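You operate a simulated robot arm through the tools that you are given. There is no shell and no other tool.

Carry out the task below with a simulated robot arm. There is one attempt and no reset: what you move stays moved.

JOB
Clamp the jig's carton, seal it with clear tape, then unclamp it.
Fine: use a tape gun and put it back on its spot. Set down upright: what you pick out.

Only the result counts: the job must be done as asked and must still hold three seconds after the hand-in. Knocking over, shifting, dropping, spilling or breaking anything else fails it. Lids that push on must go on centred and level and be pressed home; caps that screw on are set level and turned clockwise until they are tight.

ROBOT AND FRAMES
A 6-joint arm with a two-finger parallel gripper, fixed in place. Base frame: the origin is on the floor under the middle of its stand, x ahead of it, y to its left, z up; the work surface is at about z = 0.869. Readings come in m, degrees, newtons and seconds.
With the tool pointing down near the work surface it reaches from about 0.36 to 0.86 m from the base axis. Its first joint turns from -115.0 to 115.0 degrees. Payload 3.43 kg.
Tool frame: the origin (TCP) lies between the finger pads and is the grasp point; the fingertips stand 0.034 m ahead of it; z points along the fingers, y is the line along which they close. Largest opening 0.128 m; finger width 0.024, thickness 0.012; the body of the gripper, 0.048 by 0.13 m, starts 0.096 m behind the TCP.
Orientation is that of the tool frame in the base frame, as a unit quaternion [w, x, y, z]. With the fingers straight down and closing along the base's y, the tool's x points along the base's -x, its y along +y and its z along -z.

CONTROLS
- The arm moves only by the tool nudge_tool. Its arguments are lists of equal length, an entry for each row: "slide": the shift along the tool's x, y, z in m, a list of three; "rot": the turn, a rotation vector about the tool's x, y, z in degrees, a list of three; "claw": the gripper command, from -1 (shut) to 1 (fully open), values between in proportion. In form: {"slide": [[x, y, z], ...], "rot": [[ax, ay, az], ...], "claw": [claw, ...]}. A call has 1 to 20 rows; each row is the pose to reach, as a shift and turn from the pose commanded when the call began, along the tool's axes at that moment. Rows are played at 5 a second. More than 0.05 m and 8.6 degrees between two rows, or a gripper value outside its range, and nothing of the call is played. A pose out of reach is approached as far as the arm can. The call stops where the force on the tool passes 90 N (or 10 N more than at its start, if that is more) or the arm is blocked; 0.2 s more then pass. Each finger travels about 0.108 m/s and halts on what it meets, pressing with about 43 N; the grip force reading is that of the motor and also rises with nothing between the fingers. The clock runs only during rows and for 0.2 s after the last one: add rows that repeat a pose to give the fingers time. The reply holds the time, the measured pose of the TCP, the force on the tool along the base axes, the opening and the grip force, in the units named above and with some noise, with the torque about the TCP (base axes, N m) and any sound that the robot's microphone picked up.
- Cameras (640 x 400 px; columns grow to the right, rows downward): "scene" is fixed at [0.0476, 0.5004, 1.6225]; the picture's right is [-0.69, -0.72, 0.00], its down [-0.29, 0.28, -0.92] and it looks along [0.66, -0.64, -0.40] (base axes); focal length 214 px, centre (320, 200). "wrist" rides on the gripper at [0.076, -0.011, -0.16] in the tool frame; the picture's right is [0.15, 0.99, 0.00], its down [-0.88, 0.13, -0.46] and it looks along [-0.45, 0.07, 0.89] (tool axes); focal length 234 px, centre (320, 200).
- camera(camera): a new picture of that camera. No time passes.
- move_column(by): moves the trunk up (or, below 0, down) by that many m; the arm rides with it, the base frame stays. It gives what a move gives, with no picture.
- point_at(camera, pixels): for up to 12 pixels [column, row] of the newest picture of that camera ("zoom" is the newest enlarged one), the place [x, y, z] in the base frame of the surface seen there, good to about 0.003 m. No time passes.
- enlarge(camera, box): a new picture of the part [left, top, right, bottom] of that camera's present view, enlarged. No time passes.
- job_done(): hands the job in; it is judged then, once.

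Unless the task says otherwise, let go and move clear before handing in.

The tools are called after ">>>" as a command line: name --argument value ..., lists and objects as JSON in quotes. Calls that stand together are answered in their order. nudge_tool: Moves the arm, as the interface text tells. Its arguments: {"type":"object","properties":{"slide":{"type":"array"},"rot":{"type":"array"},"claw":{"type":"array"}},"required":["slide","rot","claw"]} The other tools are called the same way: move_column (by) moves the trunk up or down; camera (camera) takes a picture; point_at (camera, pixels) gives the place of the surface under pixels of a picture; enlarge (camera, box) takes an enlarged picture of a part of a camera's view; job_done () hands the job in.

At the start:

```text
t: 0.0
ee_pos: [0.2984, 0.2553, 1.4379]
orientation: [-0.001, 0.001, 1.0, 0.0]
ft_force: [-0.4, 0.2, -0.2]
wrist_torque: [0.04, 0.02, 0.02]
finger_gap: 0.1279
grip_force: 0.1
trunk travel left (down, up): [-0.7, 0.09]
```

scene: 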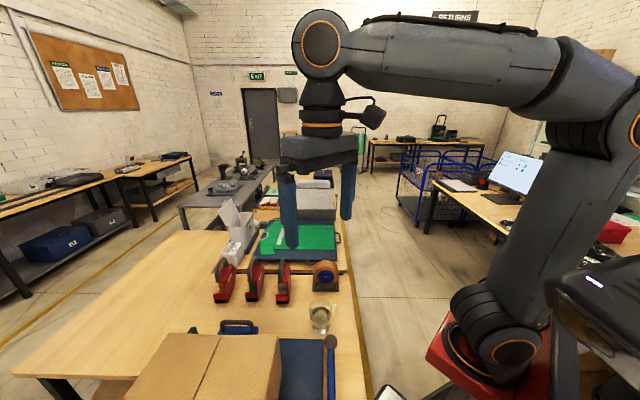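
wrist: 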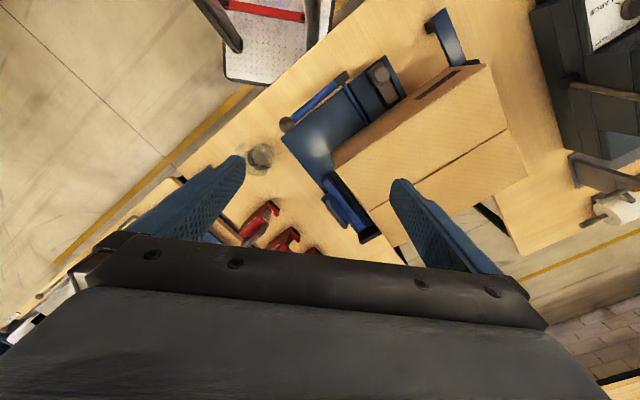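

The scene shows three red tape guns around (225-285, 280), a roll at (326, 275), and a carton in a blue jig at (230, 370). I'll enlarge those areas to see details.

>>> enlarge --camera "scene" --box '[190, 190, 370, 320]'

>>> enlarge --camera "scene" --box '[120, 290, 380, 400]'

>>> enlarge --camera "wrist" --box '[240, 0, 560, 260]'

```text
3.08 times, centred on (280, 255) of scene
```

zoom: 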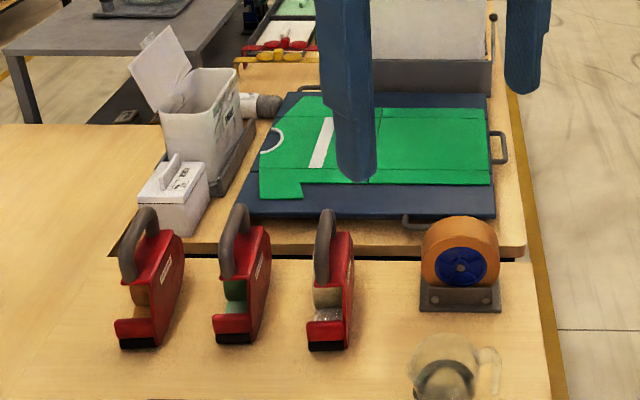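

```text
2.46 times, centred on (250, 345) of scene
```

zoom: 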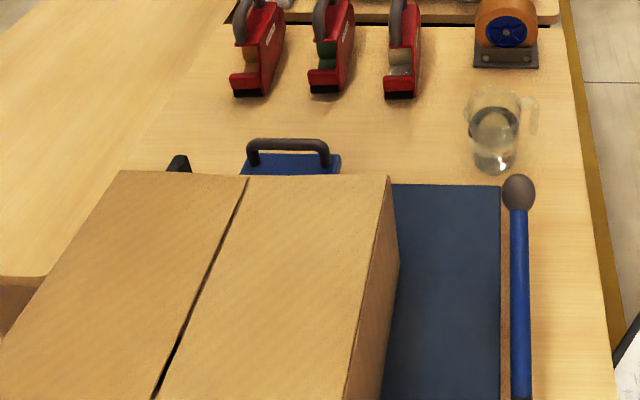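

```text
1.54 times, centred on (400, 130) of wrist
```

zoom: 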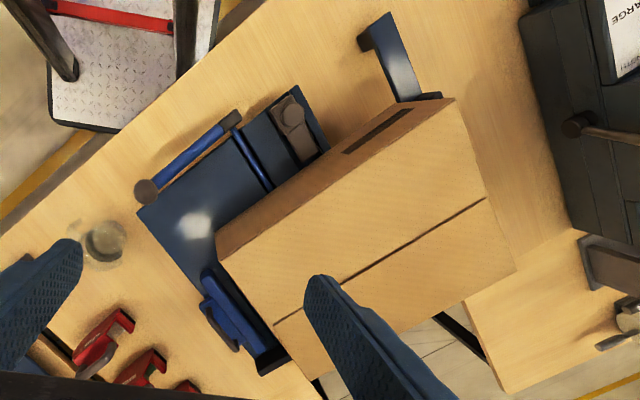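

The right tape gun (284, 280) seems to hold a pale/clear roll; the left brown and the middle green. I'll measure places of the jig, carton, and guns.

>>> camera --camera "scene"

>>> point_at --camera "scene" --pixels '[[170, 360], [278, 362], [219, 362], [238, 325], [330, 341], [330, 395], [300, 360], [284, 265], [283, 299], [255, 265], [227, 265], [320, 318]]'

>>> camera --camera "wrist"

>>> point_at --camera "wrist" --pixels '[[488, 68], [525, 180], [335, 160], [375, 205], [508, 130], [380, 75], [350, 78], [290, 125], [345, 205], [445, 40], [370, 240], [450, 85]]'

```text
taken
```

scene: 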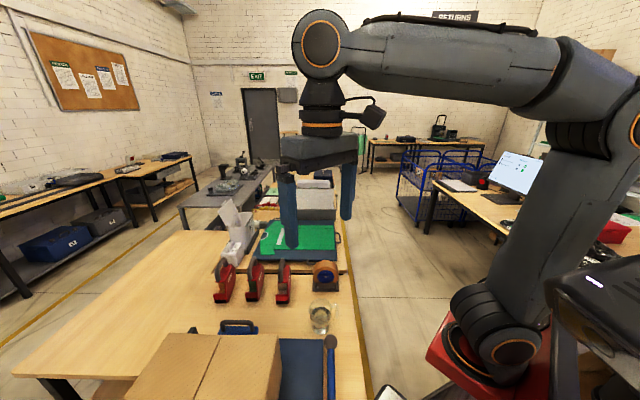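

```text
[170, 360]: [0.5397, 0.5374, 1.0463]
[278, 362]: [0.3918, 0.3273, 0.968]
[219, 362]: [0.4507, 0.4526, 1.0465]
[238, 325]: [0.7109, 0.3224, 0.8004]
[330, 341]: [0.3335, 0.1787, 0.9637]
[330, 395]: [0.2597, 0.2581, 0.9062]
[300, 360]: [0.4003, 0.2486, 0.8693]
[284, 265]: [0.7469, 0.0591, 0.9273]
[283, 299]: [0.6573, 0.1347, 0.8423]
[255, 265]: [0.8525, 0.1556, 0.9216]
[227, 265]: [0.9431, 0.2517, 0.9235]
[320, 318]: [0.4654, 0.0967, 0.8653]
```

```text
taken
```

wrist: 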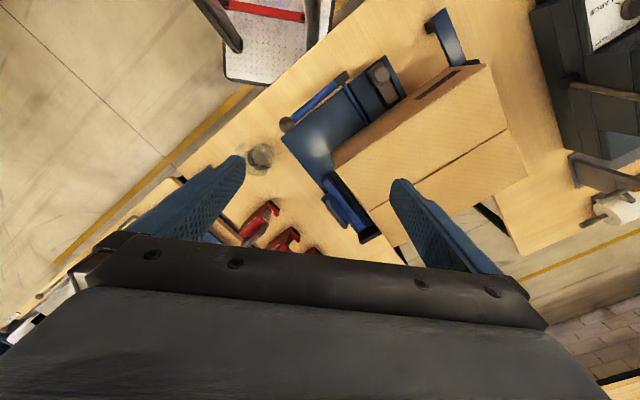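

```text
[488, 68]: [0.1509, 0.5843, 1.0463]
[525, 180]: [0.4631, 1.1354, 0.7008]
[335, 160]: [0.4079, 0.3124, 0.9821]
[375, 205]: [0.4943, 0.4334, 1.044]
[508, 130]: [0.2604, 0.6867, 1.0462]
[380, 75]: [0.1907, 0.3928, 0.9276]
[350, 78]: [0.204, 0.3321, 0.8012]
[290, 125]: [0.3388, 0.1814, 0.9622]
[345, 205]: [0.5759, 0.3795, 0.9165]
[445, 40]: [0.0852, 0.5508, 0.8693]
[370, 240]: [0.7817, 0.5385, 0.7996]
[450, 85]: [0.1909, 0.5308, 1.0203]
```

The jig bed is at z≈0.869, the carton top at z≈1.046, and the seam runs diagonally. I'll zoom into the clamp parts around (345, 95) and (345, 210) in the wrist view.

>>> enlarge --camera "wrist" --box '[270, 40, 430, 140]'

>>> enlarge --camera "wrist" --box '[300, 150, 420, 250]'

>>> enlarge --camera "wrist" --box '[400, 0, 520, 100]'

>>> enlarge --camera "scene" --box '[205, 250, 305, 312]'

```text
4.00 times, centred on (350, 90) of wrist
```

zoom: 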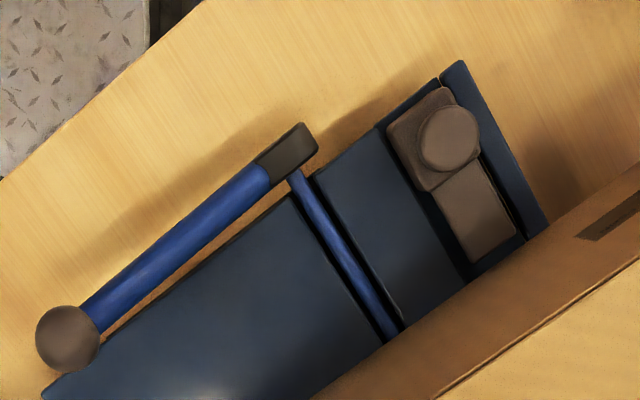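

```text
4.00 times, centred on (360, 200) of wrist
```

zoom: 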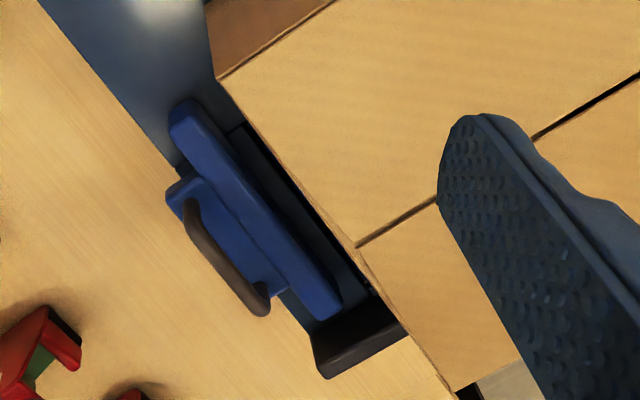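

```text
4.00 times, centred on (460, 50) of wrist
```

zoom: 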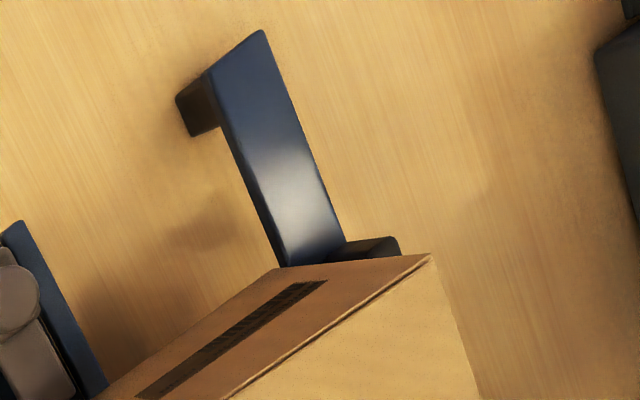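

```text
6.40 times, centred on (255, 281) of scene
```

zoom: 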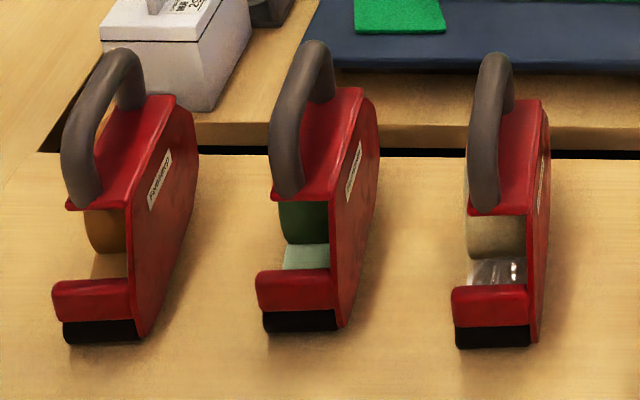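

The clear-tape gun is the right one (zoom: film sheen at (497, 272)), at about (0.70, 0.09). I'll yaw the tool and drop for a closer look at the clamp lever and jaw.

>>> nudge_tool --slide '[[0, 0, 0.02], [0, 0, 0.04], [0, 0, 0.06], [0, 0, 0.08], [0, 0, 0.1], [0, 0, 0.12], [0, 0, 0.14]]' --rot '[[0, 0, -7], [0, 0, -14], [0, 0, -21], [0, 0, -28], [0, 0, -35], [0, 0, -42], [0, 0, -46]]' --claw '[1, 1, 1, 1, 1, 1, 1]'

>>> camera --camera "wrist"

>>> camera --camera "scene"

```text
t: 1.6
ee_pos: [0.297, 0.2542, 1.2974]
orientation: [0.0, -0.391, 0.92, -0.001]
ft_force: [0.1, -0.1, 0.8]
wrist_torque: [-0.02, -0.05, 0.0]
finger_gap: 0.128
grip_force: 0.1
trunk travel left (down, up): [-0.7, 0.09]
```

```text
taken
```

wrist: 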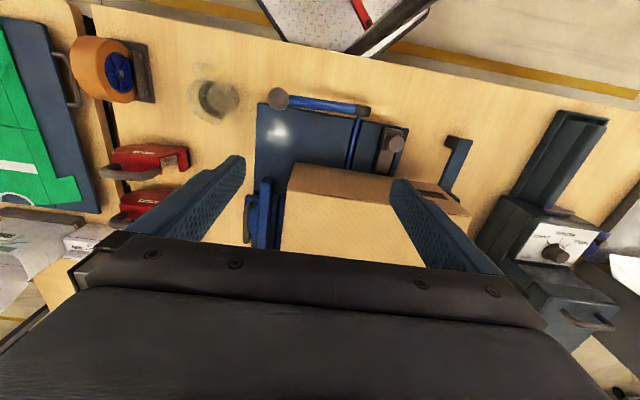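

```text
taken
```

scene: 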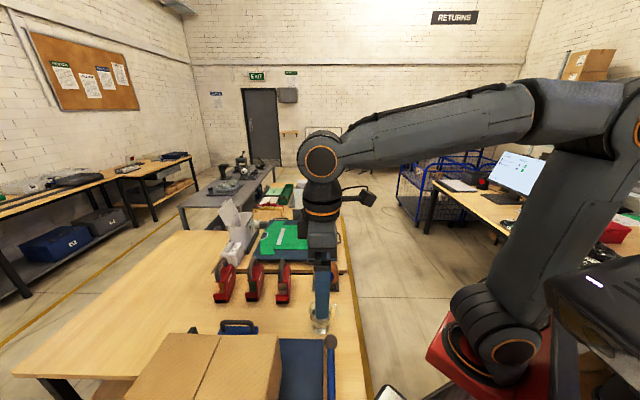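

>>> enlarge --camera "wrist" --box '[240, 70, 480, 240]'

>>> point_at --camera "wrist" --pixels '[[278, 98], [300, 103], [330, 106], [362, 109], [354, 140], [392, 142], [388, 165], [264, 200], [248, 215], [290, 130], [455, 165], [345, 180]]'

>>> enlarge --camera "wrist" --box '[60, 20, 260, 240]'

```text
2.35 times, centred on (360, 155) of wrist
```

zoom: 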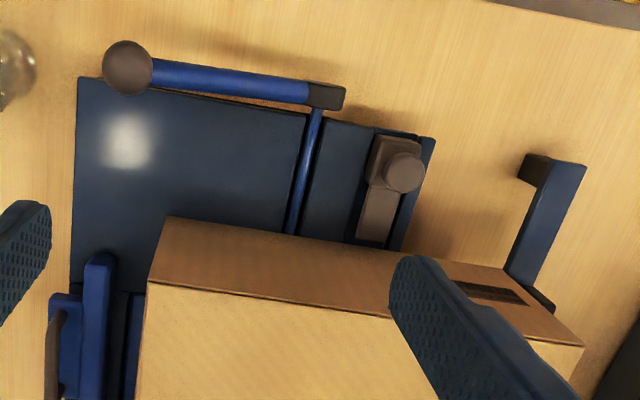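

```text
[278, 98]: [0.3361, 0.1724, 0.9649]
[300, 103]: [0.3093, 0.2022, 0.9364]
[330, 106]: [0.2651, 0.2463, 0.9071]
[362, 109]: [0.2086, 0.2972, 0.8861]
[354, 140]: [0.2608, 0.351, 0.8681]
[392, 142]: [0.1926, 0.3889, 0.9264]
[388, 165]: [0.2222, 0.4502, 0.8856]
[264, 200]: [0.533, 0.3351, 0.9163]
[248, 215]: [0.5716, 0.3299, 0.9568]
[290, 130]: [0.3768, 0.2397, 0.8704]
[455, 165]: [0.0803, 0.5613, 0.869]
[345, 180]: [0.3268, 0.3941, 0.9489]
```

```text
1.82 times, centred on (160, 130) of wrist
```

zoom: 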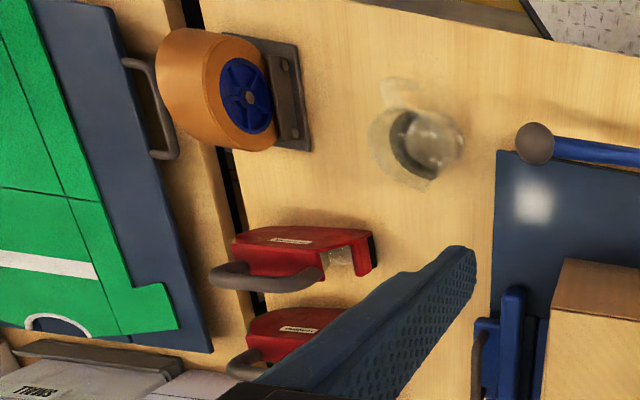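

The lever pivots at about (0.209, 0.297, 0.886) with its ball at (0.336, 0.172, 0.965), and there's a jaw with a D-handle at (0.55, 0.35). I'll move over the jaw side for a close look.

>>> nudge_tool --slide '[[-0.028, -0.021, 0.029], [-0.056, -0.042, 0.058], [-0.084, -0.064, 0.088], [-0.112, -0.085, 0.117], [-0.139, -0.106, 0.147]]' --rot '[[0, 0, 0], [0, 0, 0], [0, 0, 0], [0, 0, 0], [0, 0, 0]]' --claw '[1, 1, 1, 1, 1]'

>>> camera --camera "wrist"

>>> enlarge --camera "wrist" --box '[220, 80, 480, 240]'

```text
t: 2.8
ee_pos: [0.4727, 0.2816, 1.1491]
orientation: [0.001, -0.391, 0.92, 0.001]
ft_force: [-0.4, -0.2, 0.3]
wrist_torque: [0.03, -0.06, 0.02]
finger_gap: 0.1281
grip_force: 0.0
trunk travel left (down, up): [-0.7, 0.09]
```

```text
taken
```

wrist: 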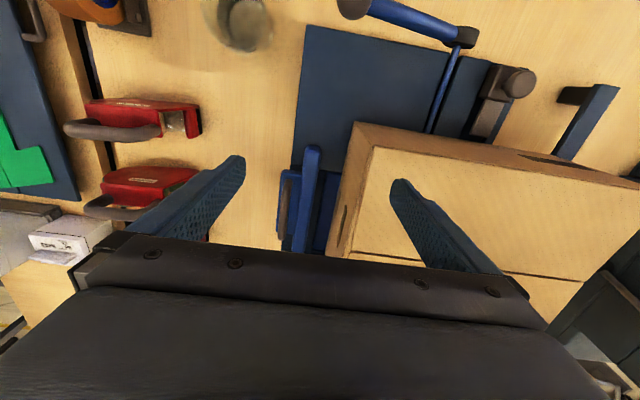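

```text
2.46 times, centred on (350, 160) of wrist
```

zoom: 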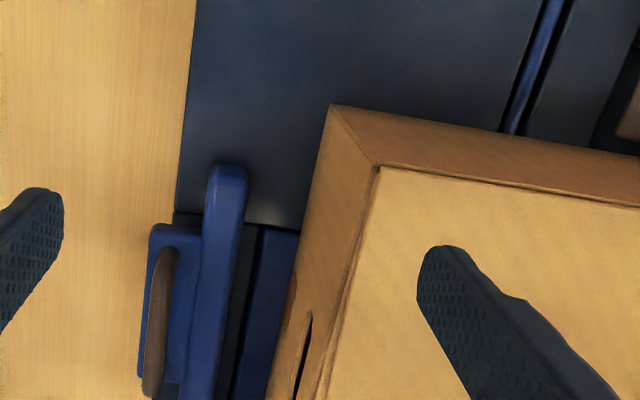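

The jaw is a slide on the bed with a gap to the carton. I'll yaw the tool another −90° to see the jaw, handle and far carton side from the gun side.

>>> nudge_tool --slide '[[0, 0, -0.01], [0, 0, -0.02], [0, 0, -0.03], [0, 0, -0.04], [0, 0, -0.05], [0, 0, -0.06], [0, 0, -0.07], [0, 0, -0.08], [0, 0, -0.09], [0, 0, -0.09], [0, 0, -0.09]]' --rot '[[0, 0, -8.2], [0, 0, -16.4], [0, 0, -24.6], [0, 0, -32.8], [0, 0, -41], [0, 0, -49.2], [0, 0, -57.4], [0, 0, -65.6], [0, 0, -73.8], [0, 0, -82], [0, 0, -90]]' --claw '[1, 1, 1, 1, 1, 1, 1, 1, 1, 1, 1]'

>>> camera --camera "wrist"

>>> enlarge --camera "wrist" --box '[220, 0, 480, 160]'

```text
t: 5.2
ee_pos: [0.4711, 0.2814, 1.2402]
orientation: [0.001, 0.928, -0.374, -0.001]
ft_force: [-0.4, -0.3, 0.7]
wrist_torque: [-0.02, -0.02, -0.02]
finger_gap: 0.1282
grip_force: 0.1
trunk travel left (down, up): [-0.7, 0.09]
```

```text
taken
```

wrist: 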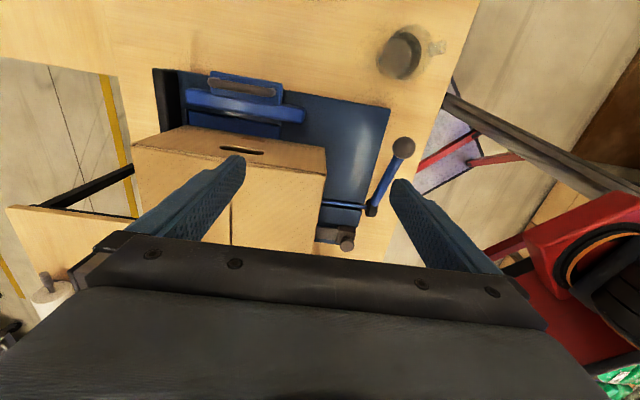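

```text
2.46 times, centred on (350, 80) of wrist
```

zoom: 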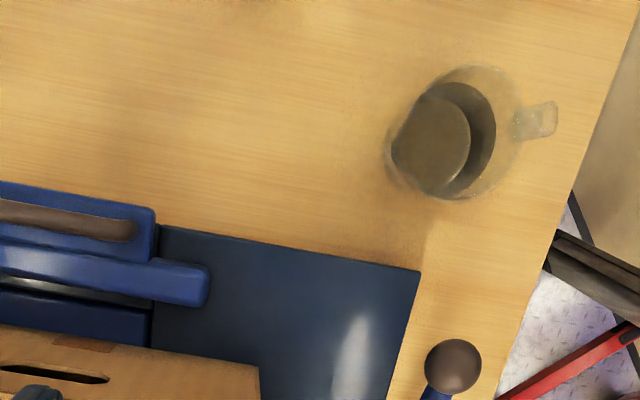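

>>> enlarge --camera "wrist" --box '[120, 50, 440, 260]'

>>> point_at --camera "wrist" --pixels '[[155, 70], [180, 90], [212, 84], [272, 92], [240, 82], [190, 95], [303, 115], [245, 105], [230, 124], [388, 108], [135, 145], [326, 148]]'

>>> point_at --camera "wrist" --pixels '[[185, 127], [230, 230], [240, 150], [320, 170], [145, 200], [340, 235], [370, 208], [343, 205], [337, 218], [330, 190], [403, 147], [165, 118]]'

```text
1.90 times, centred on (280, 155) of wrist
```

zoom: 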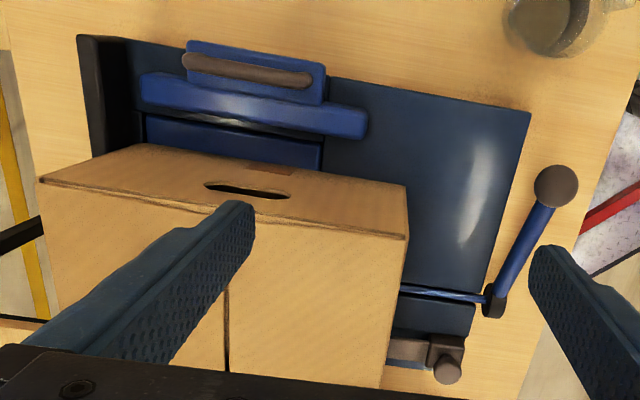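

```text
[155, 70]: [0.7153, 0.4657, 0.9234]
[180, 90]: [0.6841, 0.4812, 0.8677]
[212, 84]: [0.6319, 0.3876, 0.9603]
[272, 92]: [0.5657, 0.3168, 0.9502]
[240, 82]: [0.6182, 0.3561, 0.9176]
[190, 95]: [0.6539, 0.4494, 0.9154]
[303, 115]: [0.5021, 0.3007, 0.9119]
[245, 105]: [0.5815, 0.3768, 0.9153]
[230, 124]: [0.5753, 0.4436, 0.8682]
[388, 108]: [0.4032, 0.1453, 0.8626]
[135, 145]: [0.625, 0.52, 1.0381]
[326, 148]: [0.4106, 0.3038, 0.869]
```

```text
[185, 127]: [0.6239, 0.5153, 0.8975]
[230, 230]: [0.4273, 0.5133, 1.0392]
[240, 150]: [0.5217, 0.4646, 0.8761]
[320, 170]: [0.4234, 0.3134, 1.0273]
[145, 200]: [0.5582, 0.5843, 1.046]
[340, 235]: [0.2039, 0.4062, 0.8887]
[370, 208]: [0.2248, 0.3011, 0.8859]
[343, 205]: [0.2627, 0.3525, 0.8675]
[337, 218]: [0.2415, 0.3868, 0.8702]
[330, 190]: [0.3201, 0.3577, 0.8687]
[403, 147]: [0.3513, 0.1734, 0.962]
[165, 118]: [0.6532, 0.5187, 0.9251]
```

The jaw slab (top z≈0.916, handle z≈0.957) sits on a slide plate at the jaw end; a black fence is at (0.715, 0.466, 0.923). Next I'll look at the far end by the brown knob and the bar at (0.08, 0.56).

>>> nudge_tool --slide '[[-0.027, 0.005, 0], [-0.054, 0.01, 0], [-0.081, 0.014, 0], [-0.108, 0.019, 0], [-0.135, 0.024, 0], [-0.162, 0.029, 0], [-0.19, 0.033, 0], [-0.217, 0.038, 0], [-0.244, 0.043, 0], [-0.271, 0.048, 0], [-0.298, 0.0525, 0.02]]' --rot '[[0, 0, 8.2], [0, 0, 16.4], [0, 0, 24.6], [0, 0, 32.8], [0, 0, 41], [0, 0, 49.2], [0, 0, 57.4], [0, 0, 65.6], [0, 0, 73.8], [0, 0, 82], [0, 0, 90]]' --claw '[1, 1, 1, 1, 1, 1, 1, 1, 1, 1, 1]'

>>> camera --camera "wrist"

>>> enlarge --camera "wrist" --box '[180, 0, 500, 200]'

```text
t: 7.6
ee_pos: [0.2204, 0.4524, 1.2216]
orientation: [0.0, -0.39, 0.921, 0.0]
ft_force: [-0.2, -0.2, -0.1]
wrist_torque: [0.01, 0.0, -0.01]
finger_gap: 0.1282
grip_force: 0.0
trunk travel left (down, up): [-0.7, 0.09]
```

```text
taken
```

wrist: 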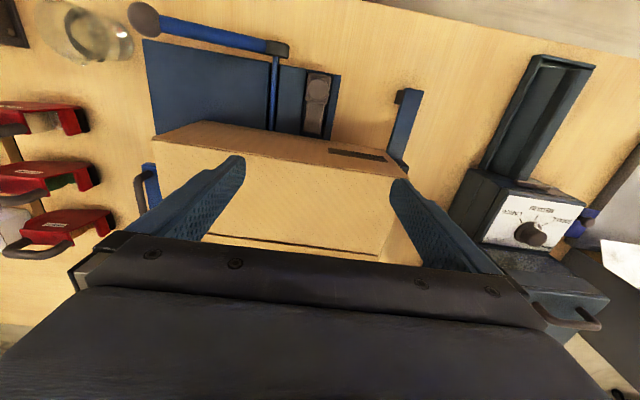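

```text
2.00 times, centred on (340, 100) of wrist
```

zoom: 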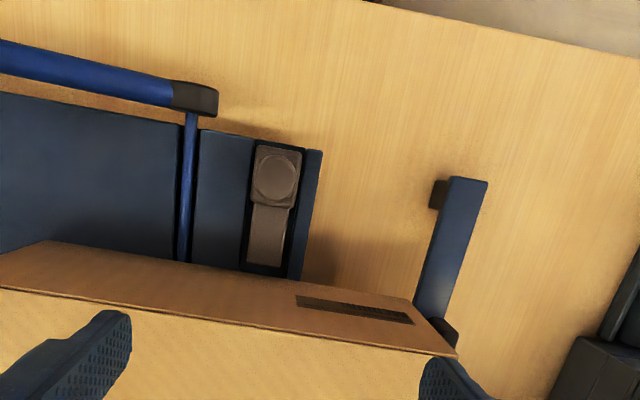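

I'll measure the brown piece, rod, rail and end bar.

>>> point_at --camera "zoom" --pixels '[[275, 178], [265, 205], [268, 240], [262, 152], [248, 265], [310, 170], [225, 200], [190, 200], [460, 195], [437, 195], [430, 300], [443, 328]]'

>>> point_at --camera "zoom" --pixels '[[197, 92], [190, 120], [30, 60], [120, 85], [80, 200], [455, 352], [300, 330], [60, 245], [380, 220], [325, 155], [270, 262], [350, 315]]'

>>> enlarge --camera "wrist" --box '[240, 20, 360, 140]'

```text
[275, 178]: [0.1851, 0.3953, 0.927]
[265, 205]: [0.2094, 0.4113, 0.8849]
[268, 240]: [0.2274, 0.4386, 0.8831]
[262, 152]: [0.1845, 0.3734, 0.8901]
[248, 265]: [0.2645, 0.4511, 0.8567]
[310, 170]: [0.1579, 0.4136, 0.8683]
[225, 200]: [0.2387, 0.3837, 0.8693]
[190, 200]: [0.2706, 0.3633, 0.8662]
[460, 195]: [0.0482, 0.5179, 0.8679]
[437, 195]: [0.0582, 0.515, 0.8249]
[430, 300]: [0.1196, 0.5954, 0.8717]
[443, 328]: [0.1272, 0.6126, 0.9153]
```

```text
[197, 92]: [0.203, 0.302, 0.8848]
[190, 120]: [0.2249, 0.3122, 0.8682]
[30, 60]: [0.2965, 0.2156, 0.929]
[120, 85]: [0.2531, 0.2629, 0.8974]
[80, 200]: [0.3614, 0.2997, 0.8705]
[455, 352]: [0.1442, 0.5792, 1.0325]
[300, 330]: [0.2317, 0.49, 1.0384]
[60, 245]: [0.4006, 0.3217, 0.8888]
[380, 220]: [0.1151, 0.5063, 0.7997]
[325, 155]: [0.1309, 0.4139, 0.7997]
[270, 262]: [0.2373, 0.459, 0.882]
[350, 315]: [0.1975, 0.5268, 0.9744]
```

```text
3.33 times, centred on (300, 80) of wrist
```

zoom: 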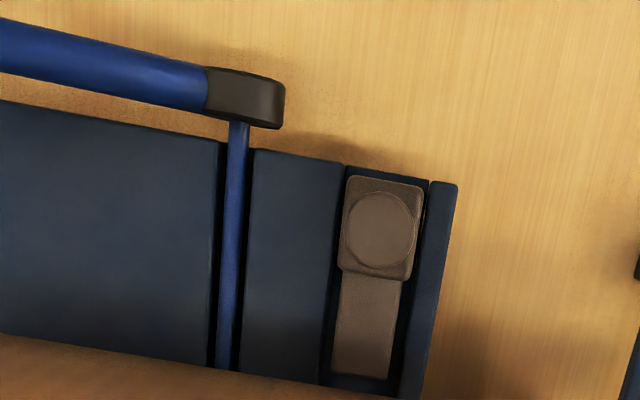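

There's an end stop at about (0.127, 0.613, 0.915) and a side slider with a knob (top at (0.185, 0.395, 0.927)) in a slot running toward the carton. I'll look at the far side of the jig next.

>>> nudge_tool --slide '[[-0.015, -0.005, -0.0015], [-0.03, -0.01, -0.003], [-0.045, -0.015, -0.0045], [-0.06, -0.019, -0.006], [-0.075, -0.024, -0.0075], [-0.09, -0.029, -0.009], [-0.105, -0.034, -0.0105], [-0.12, -0.039, -0.012], [-0.135, -0.044, -0.0135], [-0.15, -0.049, -0.015], [-0.165, -0.053, -0.0165], [-0.18, -0.058, -0.018], [-0.195, -0.063, -0.0195], [-0.21, -0.068, -0.021], [-0.225, -0.073, -0.0225], [-0.24, -0.078, -0.024], [-0.255, -0.083, -0.0255], [-0.27, -0.087, -0.027], [-0.285, -0.092, -0.0285], [-0.3, -0.097, -0.03]]' --rot '[[0, 0, 8.5], [0, 0, 17], [0, 0, 25.5], [0, 0, 34], [0, 0, 42.5], [0, 0, 51], [0, 0, 59.5], [0, 0, 68], [0, 0, 76.5], [0, 0, 85], [0, 0, 93.5], [0, 0, 102], [0, 0, 110.5], [0, 0, 119], [0, 0, 127.5], [0, 0, 136], [0, 0, 144.5], [0, 0, 153], [0, 0, 161.5], [0, 0, 170]]' --claw '[1, 1, 1, 1, 1, 1, 1, 1, 1, 1, 1, 1, 1, 1, 1, 1, 1, 1, 1, 1]'

>>> camera --camera "wrist"

>>> enlarge --camera "wrist" --box '[160, 0, 480, 200]'

>>> camera --camera "scene"

```text
t: 11.8
ee_pos: [0.4962, 0.5979, 1.25]
orientation: [-0.001, 0.87, 0.493, -0.001]
ft_force: [0.3, -0.4, -0.4]
wrist_torque: [0.02, -0.02, 0.02]
finger_gap: 0.1279
grip_force: 0.0
out of reach, approached as far as the arm can: row 20
trunk travel left (down, up): [-0.7, 0.09]
```

```text
taken
```

wrist: 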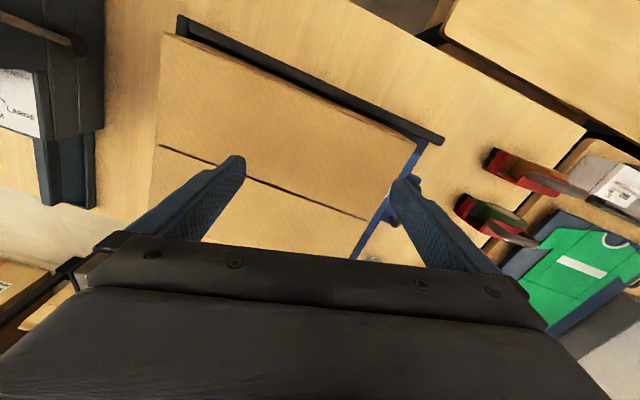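

```text
2.00 times, centred on (320, 100) of wrist
```

zoom: 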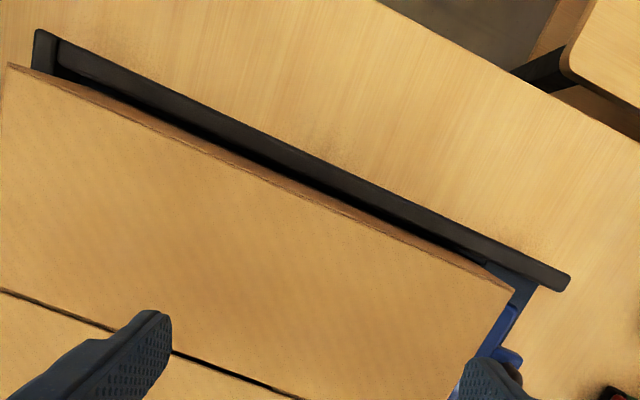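

```text
taken
```

scene: 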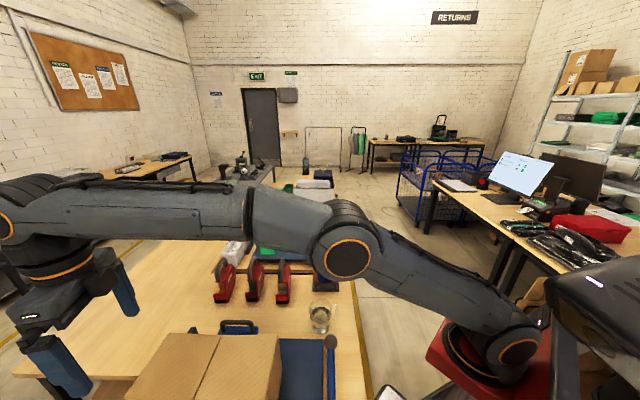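

The far fence is a dark L-shaped rail along the carton's long far side and end; the carton sits slightly askew with a gap. I'll measure the fence and carton edges.

>>> point_at --camera "zoom" --pixels '[[45, 35], [70, 50], [250, 135], [400, 208], [565, 278], [540, 290], [500, 345], [10, 66], [515, 288], [100, 320], [200, 360], [500, 280]]'

>>> point_at --camera "wrist" --pixels '[[163, 36], [417, 143], [158, 147], [260, 182], [365, 220], [350, 255], [155, 190], [300, 85], [200, 120], [165, 70], [375, 260], [405, 175]]'

```text
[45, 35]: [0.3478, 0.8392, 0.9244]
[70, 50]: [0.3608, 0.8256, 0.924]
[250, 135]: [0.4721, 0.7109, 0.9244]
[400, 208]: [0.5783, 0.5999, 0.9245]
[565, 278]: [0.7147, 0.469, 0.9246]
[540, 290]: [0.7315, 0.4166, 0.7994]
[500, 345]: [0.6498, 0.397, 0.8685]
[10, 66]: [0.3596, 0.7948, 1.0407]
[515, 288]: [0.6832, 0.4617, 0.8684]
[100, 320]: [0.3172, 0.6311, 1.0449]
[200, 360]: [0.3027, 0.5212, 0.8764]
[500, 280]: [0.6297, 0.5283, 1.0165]
```

```text
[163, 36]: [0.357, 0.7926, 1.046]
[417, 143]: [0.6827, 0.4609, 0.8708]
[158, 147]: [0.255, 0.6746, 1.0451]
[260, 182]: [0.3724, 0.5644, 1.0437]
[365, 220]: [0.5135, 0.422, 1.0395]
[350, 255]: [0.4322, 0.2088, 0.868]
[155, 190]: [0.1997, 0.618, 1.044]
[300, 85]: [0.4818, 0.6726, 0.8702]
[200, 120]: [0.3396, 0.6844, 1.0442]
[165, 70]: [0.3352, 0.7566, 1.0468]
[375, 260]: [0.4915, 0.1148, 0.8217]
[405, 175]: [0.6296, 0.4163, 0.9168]
```

The fence is parallel to 135° and the carton sits ~0.01–0.03 m clear of the side and end fences, so the jaw likely pushes it into the end stop. I'll return to a pose with the camera over the jaw and look at it closely.

>>> nudge_tool --slide '[[-0.0075, 0.002, 0], [-0.015, 0.004, 0], [-0.0225, 0.006, 0], [-0.03, 0.007, 0], [-0.0375, 0.009, 0], [-0.045, 0.011, 0], [-0.0525, 0.013, 0], [-0.06, 0.015, 0], [-0.0675, 0.016, 0], [-0.075, 0.018, 0], [-0.0825, 0.02, 0], [-0.09, 0.022, 0], [-0.0975, 0.024, 0], [-0.105, 0.026, 0], [-0.1125, 0.027, 0], [-0.12, 0.029, 0], [-0.1275, 0.031, 0], [-0.135, 0.033, 0], [-0.1425, 0.035, 0], [-0.15, 0.0366, 0]]' --rot '[[0, 0, -8.5], [0, 0, -17], [0, 0, -25.5], [0, 0, -34], [0, 0, -42.5], [0, 0, -51], [0, 0, -59.5], [0, 0, -68], [0, 0, -76.5], [0, 0, -85], [0, 0, -93.5], [0, 0, -102], [0, 0, -110.5], [0, 0, -119], [0, 0, -127.5], [0, 0, -136], [0, 0, -144.5], [0, 0, -153], [0, 0, -161.5], [0, 0, -170]]' --claw '[1, 1, 1, 1, 1, 1, 1, 1, 1, 1, 1, 1, 1, 1, 1, 1, 1, 1, 1, 1]'

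```text
t: 16.0
ee_pos: [0.4493, 0.4494, 1.2504]
orientation: [0.0, -0.418, 0.908, 0.001]
ft_force: [0.7, -0.2, 0.4]
wrist_torque: [-0.01, 0.01, 0.0]
finger_gap: 0.1276
grip_force: 0.1
trunk travel left (down, up): [-0.7, 0.09]
```

Now finish the yaw so the camera sits over the jaw, and descend.

>>> nudge_tool --slide '[[-0.001, -0.005, 0.01], [-0.002, -0.01, 0.02], [-0.003, -0.015, 0.03], [-0.004, -0.02, 0.04], [-0.005, -0.025, 0.05], [-0.006, -0.03, 0.06], [-0.007, -0.035, 0.07], [-0.008, -0.04, 0.08], [-0.009, -0.048, 0.1], [-0.01, -0.053, 0.11], [-0.011, -0.0575, 0.12]]' --rot '[[0, 0, -8], [0, 0, -16], [0, 0, -24], [0, 0, -32], [0, 0, -40], [0, 0, -48], [0, 0, -56], [0, 0, -64], [0, 0, -72], [0, 0, -80], [0, 0, -85.4]]' --claw '[1, 1, 1, 1, 1, 1, 1, 1, 1, 1, 1]'

>>> camera --camera "wrist"

>>> enlarge --camera "wrist" --box '[180, 0, 460, 175]'

```text
t: 18.4
ee_pos: [0.5001, 0.4192, 1.1296]
orientation: [-0.001, 0.923, -0.385, -0.001]
ft_force: [-0.6, 0.1, 0.0]
wrist_torque: [-0.02, -0.01, 0.01]
finger_gap: 0.1281
grip_force: 0.0
trunk travel left (down, up): [-0.7, 0.09]
```

```text
taken
```

wrist: 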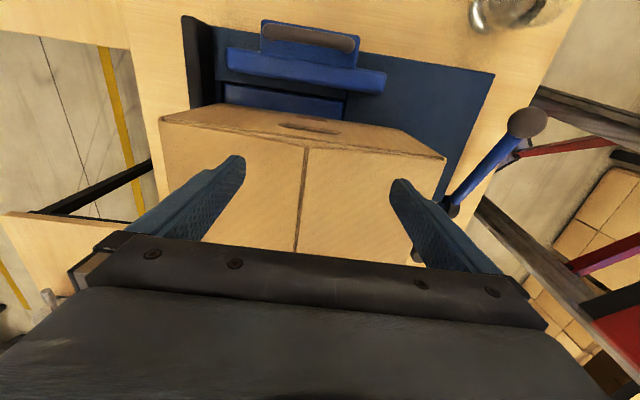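

```text
2.29 times, centred on (320, 88) of wrist
```

zoom: 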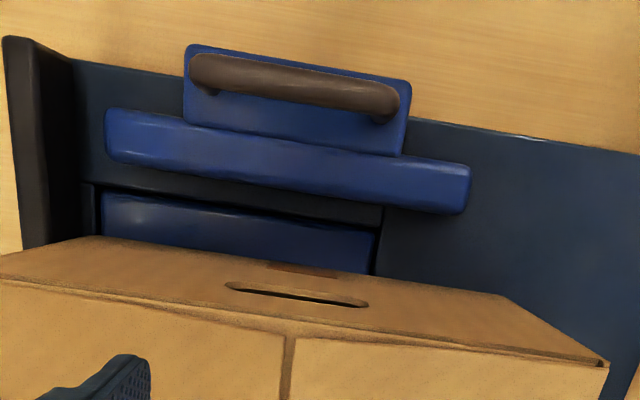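

I'll measure the jaw, handle bar, and tongue precisely in this close view.

>>> point_at --camera "zoom" --pixels '[[200, 70], [390, 98], [295, 80], [115, 125], [465, 185], [290, 150], [230, 222], [110, 205], [375, 260], [240, 185], [200, 48], [405, 90]]'

>>> point_at --camera "zoom" --pixels '[[300, 125], [290, 172], [95, 190], [382, 215], [420, 160], [60, 60], [35, 240], [600, 360], [5, 275], [285, 335], [610, 240], [380, 150]]'

```text
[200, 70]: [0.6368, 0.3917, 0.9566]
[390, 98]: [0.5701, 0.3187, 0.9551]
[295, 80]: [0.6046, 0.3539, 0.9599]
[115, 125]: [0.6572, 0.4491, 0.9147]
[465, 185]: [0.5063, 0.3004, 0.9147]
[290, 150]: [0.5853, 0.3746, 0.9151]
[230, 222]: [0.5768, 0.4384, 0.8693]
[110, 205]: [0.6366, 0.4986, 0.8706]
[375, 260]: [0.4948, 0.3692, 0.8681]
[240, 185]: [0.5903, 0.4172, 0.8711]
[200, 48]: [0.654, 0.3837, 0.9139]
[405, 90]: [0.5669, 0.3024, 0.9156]
```

```text
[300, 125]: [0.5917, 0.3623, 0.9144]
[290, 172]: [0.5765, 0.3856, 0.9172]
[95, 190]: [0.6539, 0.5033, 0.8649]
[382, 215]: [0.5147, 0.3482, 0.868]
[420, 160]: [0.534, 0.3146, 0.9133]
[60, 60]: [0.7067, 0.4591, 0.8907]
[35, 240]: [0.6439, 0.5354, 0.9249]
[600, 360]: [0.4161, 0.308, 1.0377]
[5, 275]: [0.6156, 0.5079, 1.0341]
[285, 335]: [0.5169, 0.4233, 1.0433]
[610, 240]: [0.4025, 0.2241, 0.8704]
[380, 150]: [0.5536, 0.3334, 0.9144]
```

The handle bar centre is about (0.6035, 0.355, 0.957) spanning ~0.099 m along v, so I can grip it lengthwise. I'll move above it first.

>>> nudge_tool --slide '[[0.04, -0.009, 0], [0.08, -0.018, 0], [0.1184, -0.0283, 0], [0.1184, -0.0283, 0.04], [0.1184, -0.0283, 0.08], [0.1184, -0.0283, 0.1]]' --rot '[[0, 0, 0], [0, 0, 0], [0, 0, 0], [0, 0, 0], [0, 0, 0], [0, 0, 0]]' --claw '[1, 1, 1, 1, 1, 1]'

>>> camera --camera "wrist"

>>> point_at --camera "wrist" --pixels '[[320, 200], [270, 190], [370, 190], [320, 170], [320, 215], [300, 150]]'

```text
t: 19.8
ee_pos: [0.6038, 0.3551, 1.0306]
orientation: [-0.001, 0.922, -0.386, -0.001]
ft_force: [0.1, -0.2, 0.1]
wrist_torque: [0.02, -0.01, -0.01]
finger_gap: 0.1281
grip_force: 0.0
trunk travel left (down, up): [-0.7, 0.09]
```

```text
taken
```

wrist: 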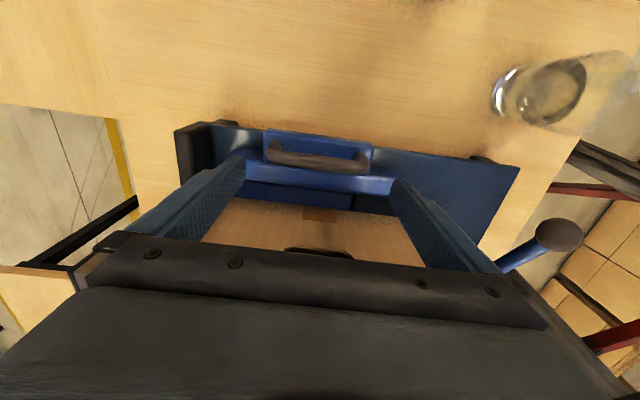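

```text
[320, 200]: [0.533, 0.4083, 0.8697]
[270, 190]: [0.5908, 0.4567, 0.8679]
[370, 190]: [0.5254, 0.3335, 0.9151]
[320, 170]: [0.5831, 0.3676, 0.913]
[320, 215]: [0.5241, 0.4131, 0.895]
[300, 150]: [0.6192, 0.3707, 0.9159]
```

The handle is centred between the fingers at (318, 155). I'll descend to z≈0.955 and close on the handle's ends.

>>> nudge_tool --slide '[[0, 0, 0.03], [0, 0, 0.06], [0, 0, 0.0745], [0, 0, 0.0745], [0, 0, 0.0745], [0, 0, 0.0745], [0, 0, 0.0745]]' --rot '[[0, 0, 0], [0, 0, 0], [0, 0, 0], [0, 0, 0], [0, 0, 0], [0, 0, 0], [0, 0, 0]]' --claw '[1, 1, 1, 0.3, -0.5, -1, -1]'

>>> camera --camera "wrist"

```text
t: 21.4
ee_pos: [0.604, 0.3577, 0.9564]
orientation: [-0.001, 0.923, -0.385, 0.0]
ft_force: [20.1, 19.3, -1.5]
wrist_torque: [0.64, -0.77, -0.11]
finger_gap: 0.1138
grip_force: 44.8
trunk travel left (down, up): [-0.7, 0.09]
```

```text
taken
```

wrist: 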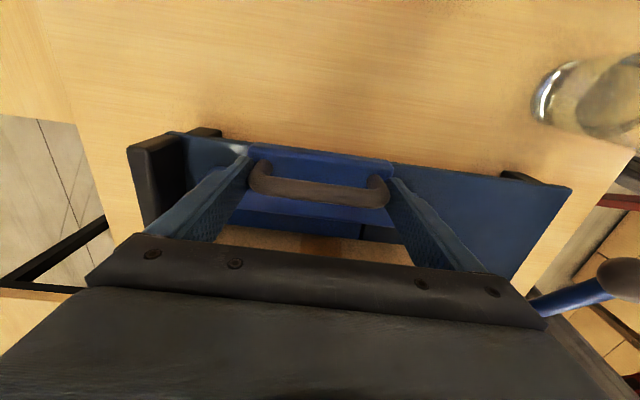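

The grip holds the handle (gap 0.114) with a side load of ~28 N along +v, so I'll relax that by shifting +v slightly, then push the jaw gently toward the carton (+s).

>>> nudge_tool --slide '[[0, -0.002, 0], [0, -0.003, 0], [-0.005, -0.003, 0], [-0.01, -0.003, 0], [-0.015, -0.003, 0], [-0.02, -0.003, 0]]' --rot '[[0, 0, 0], [0, 0, 0], [0, 0, 0], [0, 0, 0], [0, 0, 0], [0, 0, 0]]' --claw '[-1, -1, -1, -1, -1, -1]'

>>> camera --camera "wrist"

>>> camera --camera "scene"

```text
t: 22.8
ee_pos: [0.5899, 0.3718, 0.9556]
orientation: [0.001, 0.922, -0.386, -0.001]
ft_force: [6.0, -2.7, 11.8]
wrist_torque: [-1.06, 0.18, -0.18]
finger_gap: 0.114
grip_force: 45.3
trunk travel left (down, up): [-0.7, 0.09]
```

```text
taken
```

wrist: 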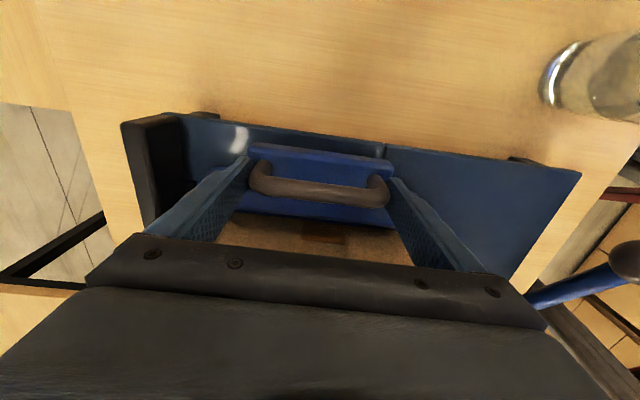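

```text
taken
```

scene: 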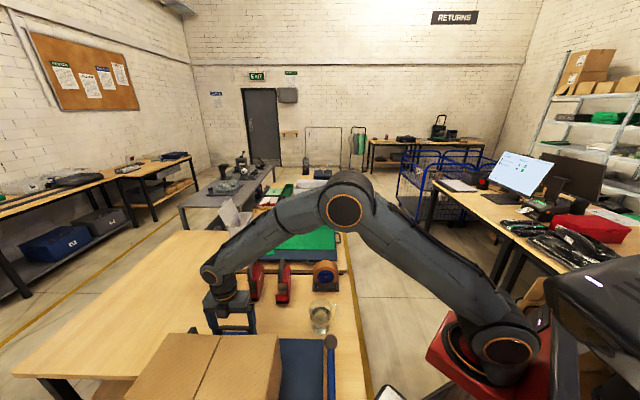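

The jaw slides freely with only ~8 N. I'll keep pushing it toward the carton in small steps, watching the force.

>>> nudge_tool --slide '[[-0.005, 0, 0], [-0.01, 0, 0], [-0.015, 0, 0], [-0.02, 0, 0], [-0.025, 0, 0], [-0.03, 0, 0], [-0.035, 0, 0], [-0.04, 0, 0]]' --rot '[[0, 0, 0], [0, 0, 0], [0, 0, 0], [0, 0, 0], [0, 0, 0], [0, 0, 0], [0, 0, 0], [0, 0, 0]]' --claw '[-1, -1, -1, -1, -1, -1, -1, -1]'

>>> camera --camera "wrist"

>>> camera --camera "scene"

```text
t: 24.6
ee_pos: [0.5611, 0.4, 0.9558]
orientation: [0.001, 0.922, -0.386, -0.001]
ft_force: [-5.8, -14.9, 0.6]
wrist_torque: [-1.26, -0.27, -0.54]
finger_gap: 0.114
grip_force: 45.0
trunk travel left (down, up): [-0.7, 0.09]
```

```text
taken
```

wrist: 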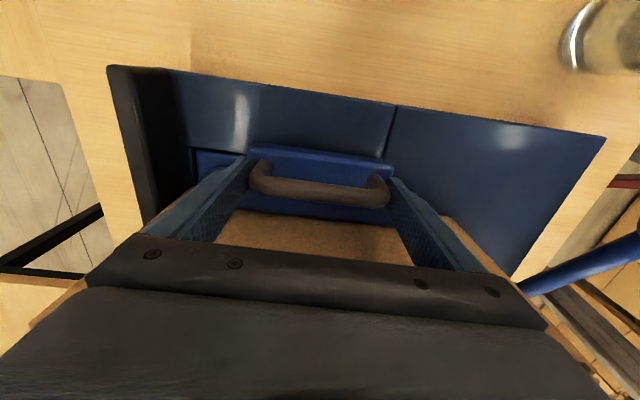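

```text
taken
```

scene: 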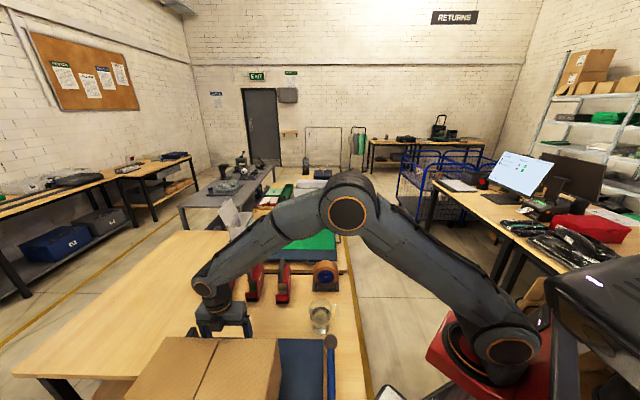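

Jaw has moved ~0.06 with ~7 N resistance and is about to meet the carton. I'll keep pushing in small steps and read the force.

>>> nudge_tool --slide '[[-0.004, 0.001, 0], [-0.008, 0.0015, 0], [-0.012, 0.0015, 0], [-0.016, 0.0015, 0]]' --rot '[[0, 0, 0], [0, 0, 0], [0, 0, 0], [0, 0, 0]]' --claw '[-1, -1, -1, -1]'

>>> camera --camera "wrist"

>>> enlarge --camera "scene" --box '[100, 290, 340, 400]'

```text
t: 25.6
ee_pos: [0.5497, 0.4122, 0.9552]
orientation: [0.0, 0.923, -0.386, -0.001]
ft_force: [-0.8, -10.5, -10.8]
wrist_torque: [-0.08, -0.6, 0.27]
finger_gap: 0.114
grip_force: 45.2
trunk travel left (down, up): [-0.7, 0.09]
```

```text
taken
```

wrist: 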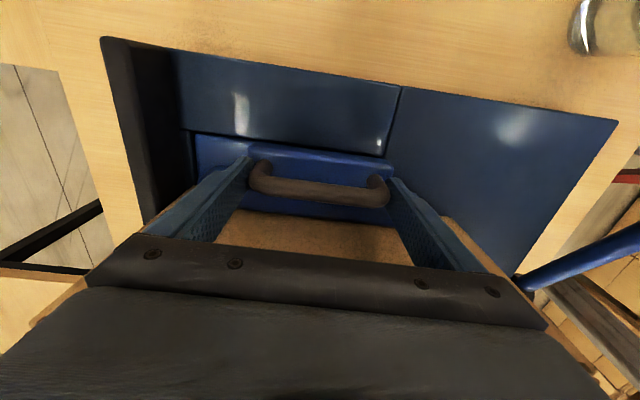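

```text
2.67 times, centred on (220, 345) of scene
```

zoom: 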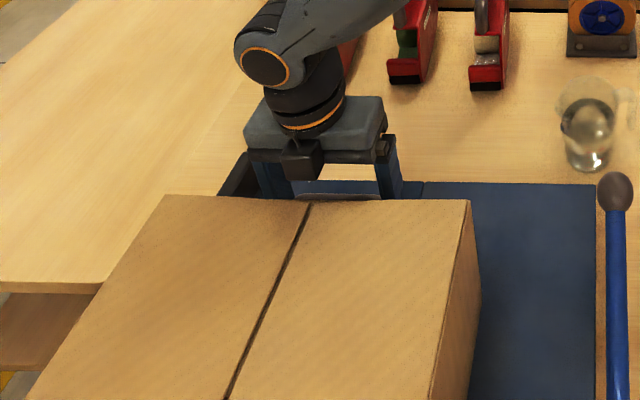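

The carton's near corner moved from row 336 to about 345 in the scene, so the jaw is now pushing it. I'll keep going toward the end stop.

>>> nudge_tool --slide '[[-0.003, 0, 0], [-0.006, 0, 0], [-0.009, 0, 0], [-0.012, 0, 0]]' --rot '[[0, 0, 0], [0, 0, 0], [0, 0, 0], [0, 0, 0]]' --claw '[-1, -1, -1, -1]'

>>> enlarge --camera "scene" --box '[100, 290, 340, 400]'

```text
t: 26.6
ee_pos: [0.5422, 0.4199, 0.9569]
orientation: [-0.003, 0.923, -0.385, 0.0]
ft_force: [19.7, -29.1, 5.7]
wrist_torque: [-1.26, -0.61, 0.03]
finger_gap: 0.1141
grip_force: 44.9
trunk travel left (down, up): [-0.7, 0.09]
```

```text
2.67 times, centred on (220, 345) of scene
```

zoom: 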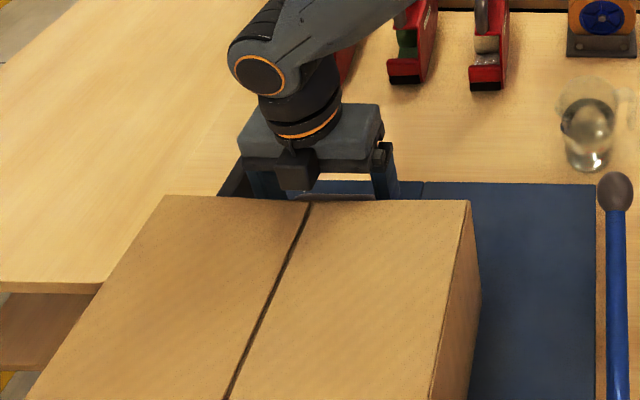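

Resistance along s has risen to ~35 N, so something is blocking (either the carton or end stop). I'll measure the carton's corner and seam positions to see whether it moved.

>>> camera --camera "scene"

>>> point_at --camera "scene" --pixels '[[276, 342], [270, 345], [215, 342], [170, 342], [278, 350], [279, 370], [219, 362], [170, 360]]'

```text
taken
```

scene: 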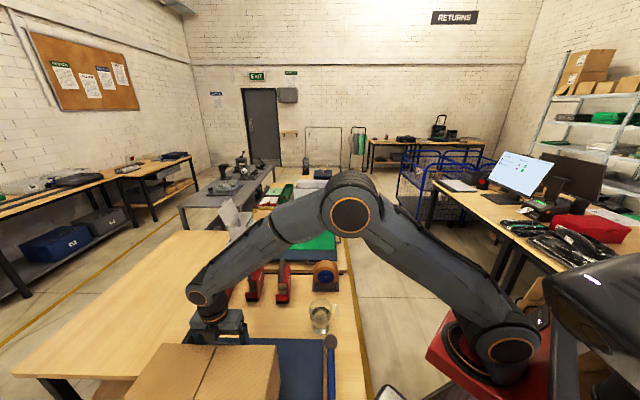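

```text
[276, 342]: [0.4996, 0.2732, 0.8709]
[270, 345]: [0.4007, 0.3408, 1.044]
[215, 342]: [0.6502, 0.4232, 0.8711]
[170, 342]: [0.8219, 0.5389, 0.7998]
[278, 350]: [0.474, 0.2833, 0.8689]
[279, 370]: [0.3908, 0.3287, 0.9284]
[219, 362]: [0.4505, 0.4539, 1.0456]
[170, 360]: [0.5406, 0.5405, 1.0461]
```

The carton moved ~0.02 m and is now hard against the end stop (35 N resistance at jaw travel ≈0.088). I'll ease the load, release the handle and rise.

>>> nudge_tool --slide '[[0.001, 0, 0], [0.001, 0, 0], [0.001, 0, 0], [0.001, 0, -0.03], [0.001, 0, -0.08], [0.001, 0, -0.13], [0.001, 0, -0.18]]' --rot '[[0, 0, 0], [0, 0, 0], [0, 0, 0], [0, 0, 0], [0, 0, 0], [0, 0, 0], [0, 0, 0]]' --claw '[0.9, 1, 1, 1, 1, 1, 1]'

>>> camera --camera "wrist"

>>> camera --camera "scene"

```text
t: 28.2
ee_pos: [0.5417, 0.4167, 1.1373]
orientation: [0.001, 0.923, -0.386, -0.001]
ft_force: [0.0, -0.1, -0.5]
wrist_torque: [-0.03, 0.05, 0.01]
finger_gap: 0.128
grip_force: 0.2
trunk travel left (down, up): [-0.7, 0.09]
```

```text
taken
```

wrist: 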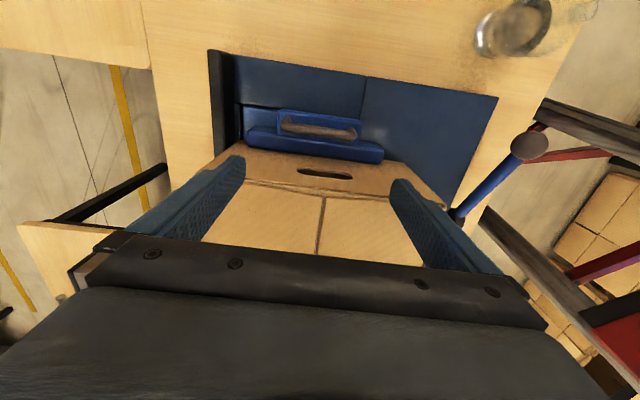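

```text
taken
```

scene: 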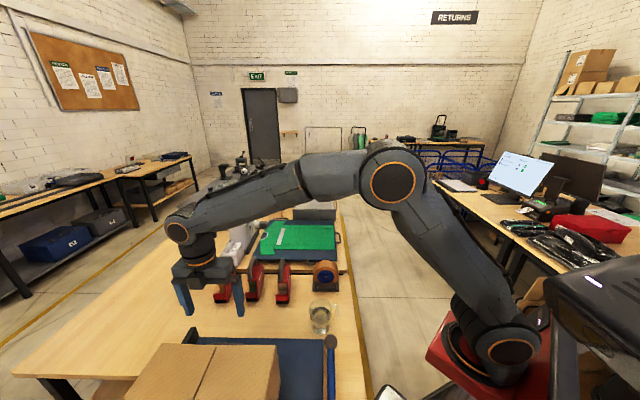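

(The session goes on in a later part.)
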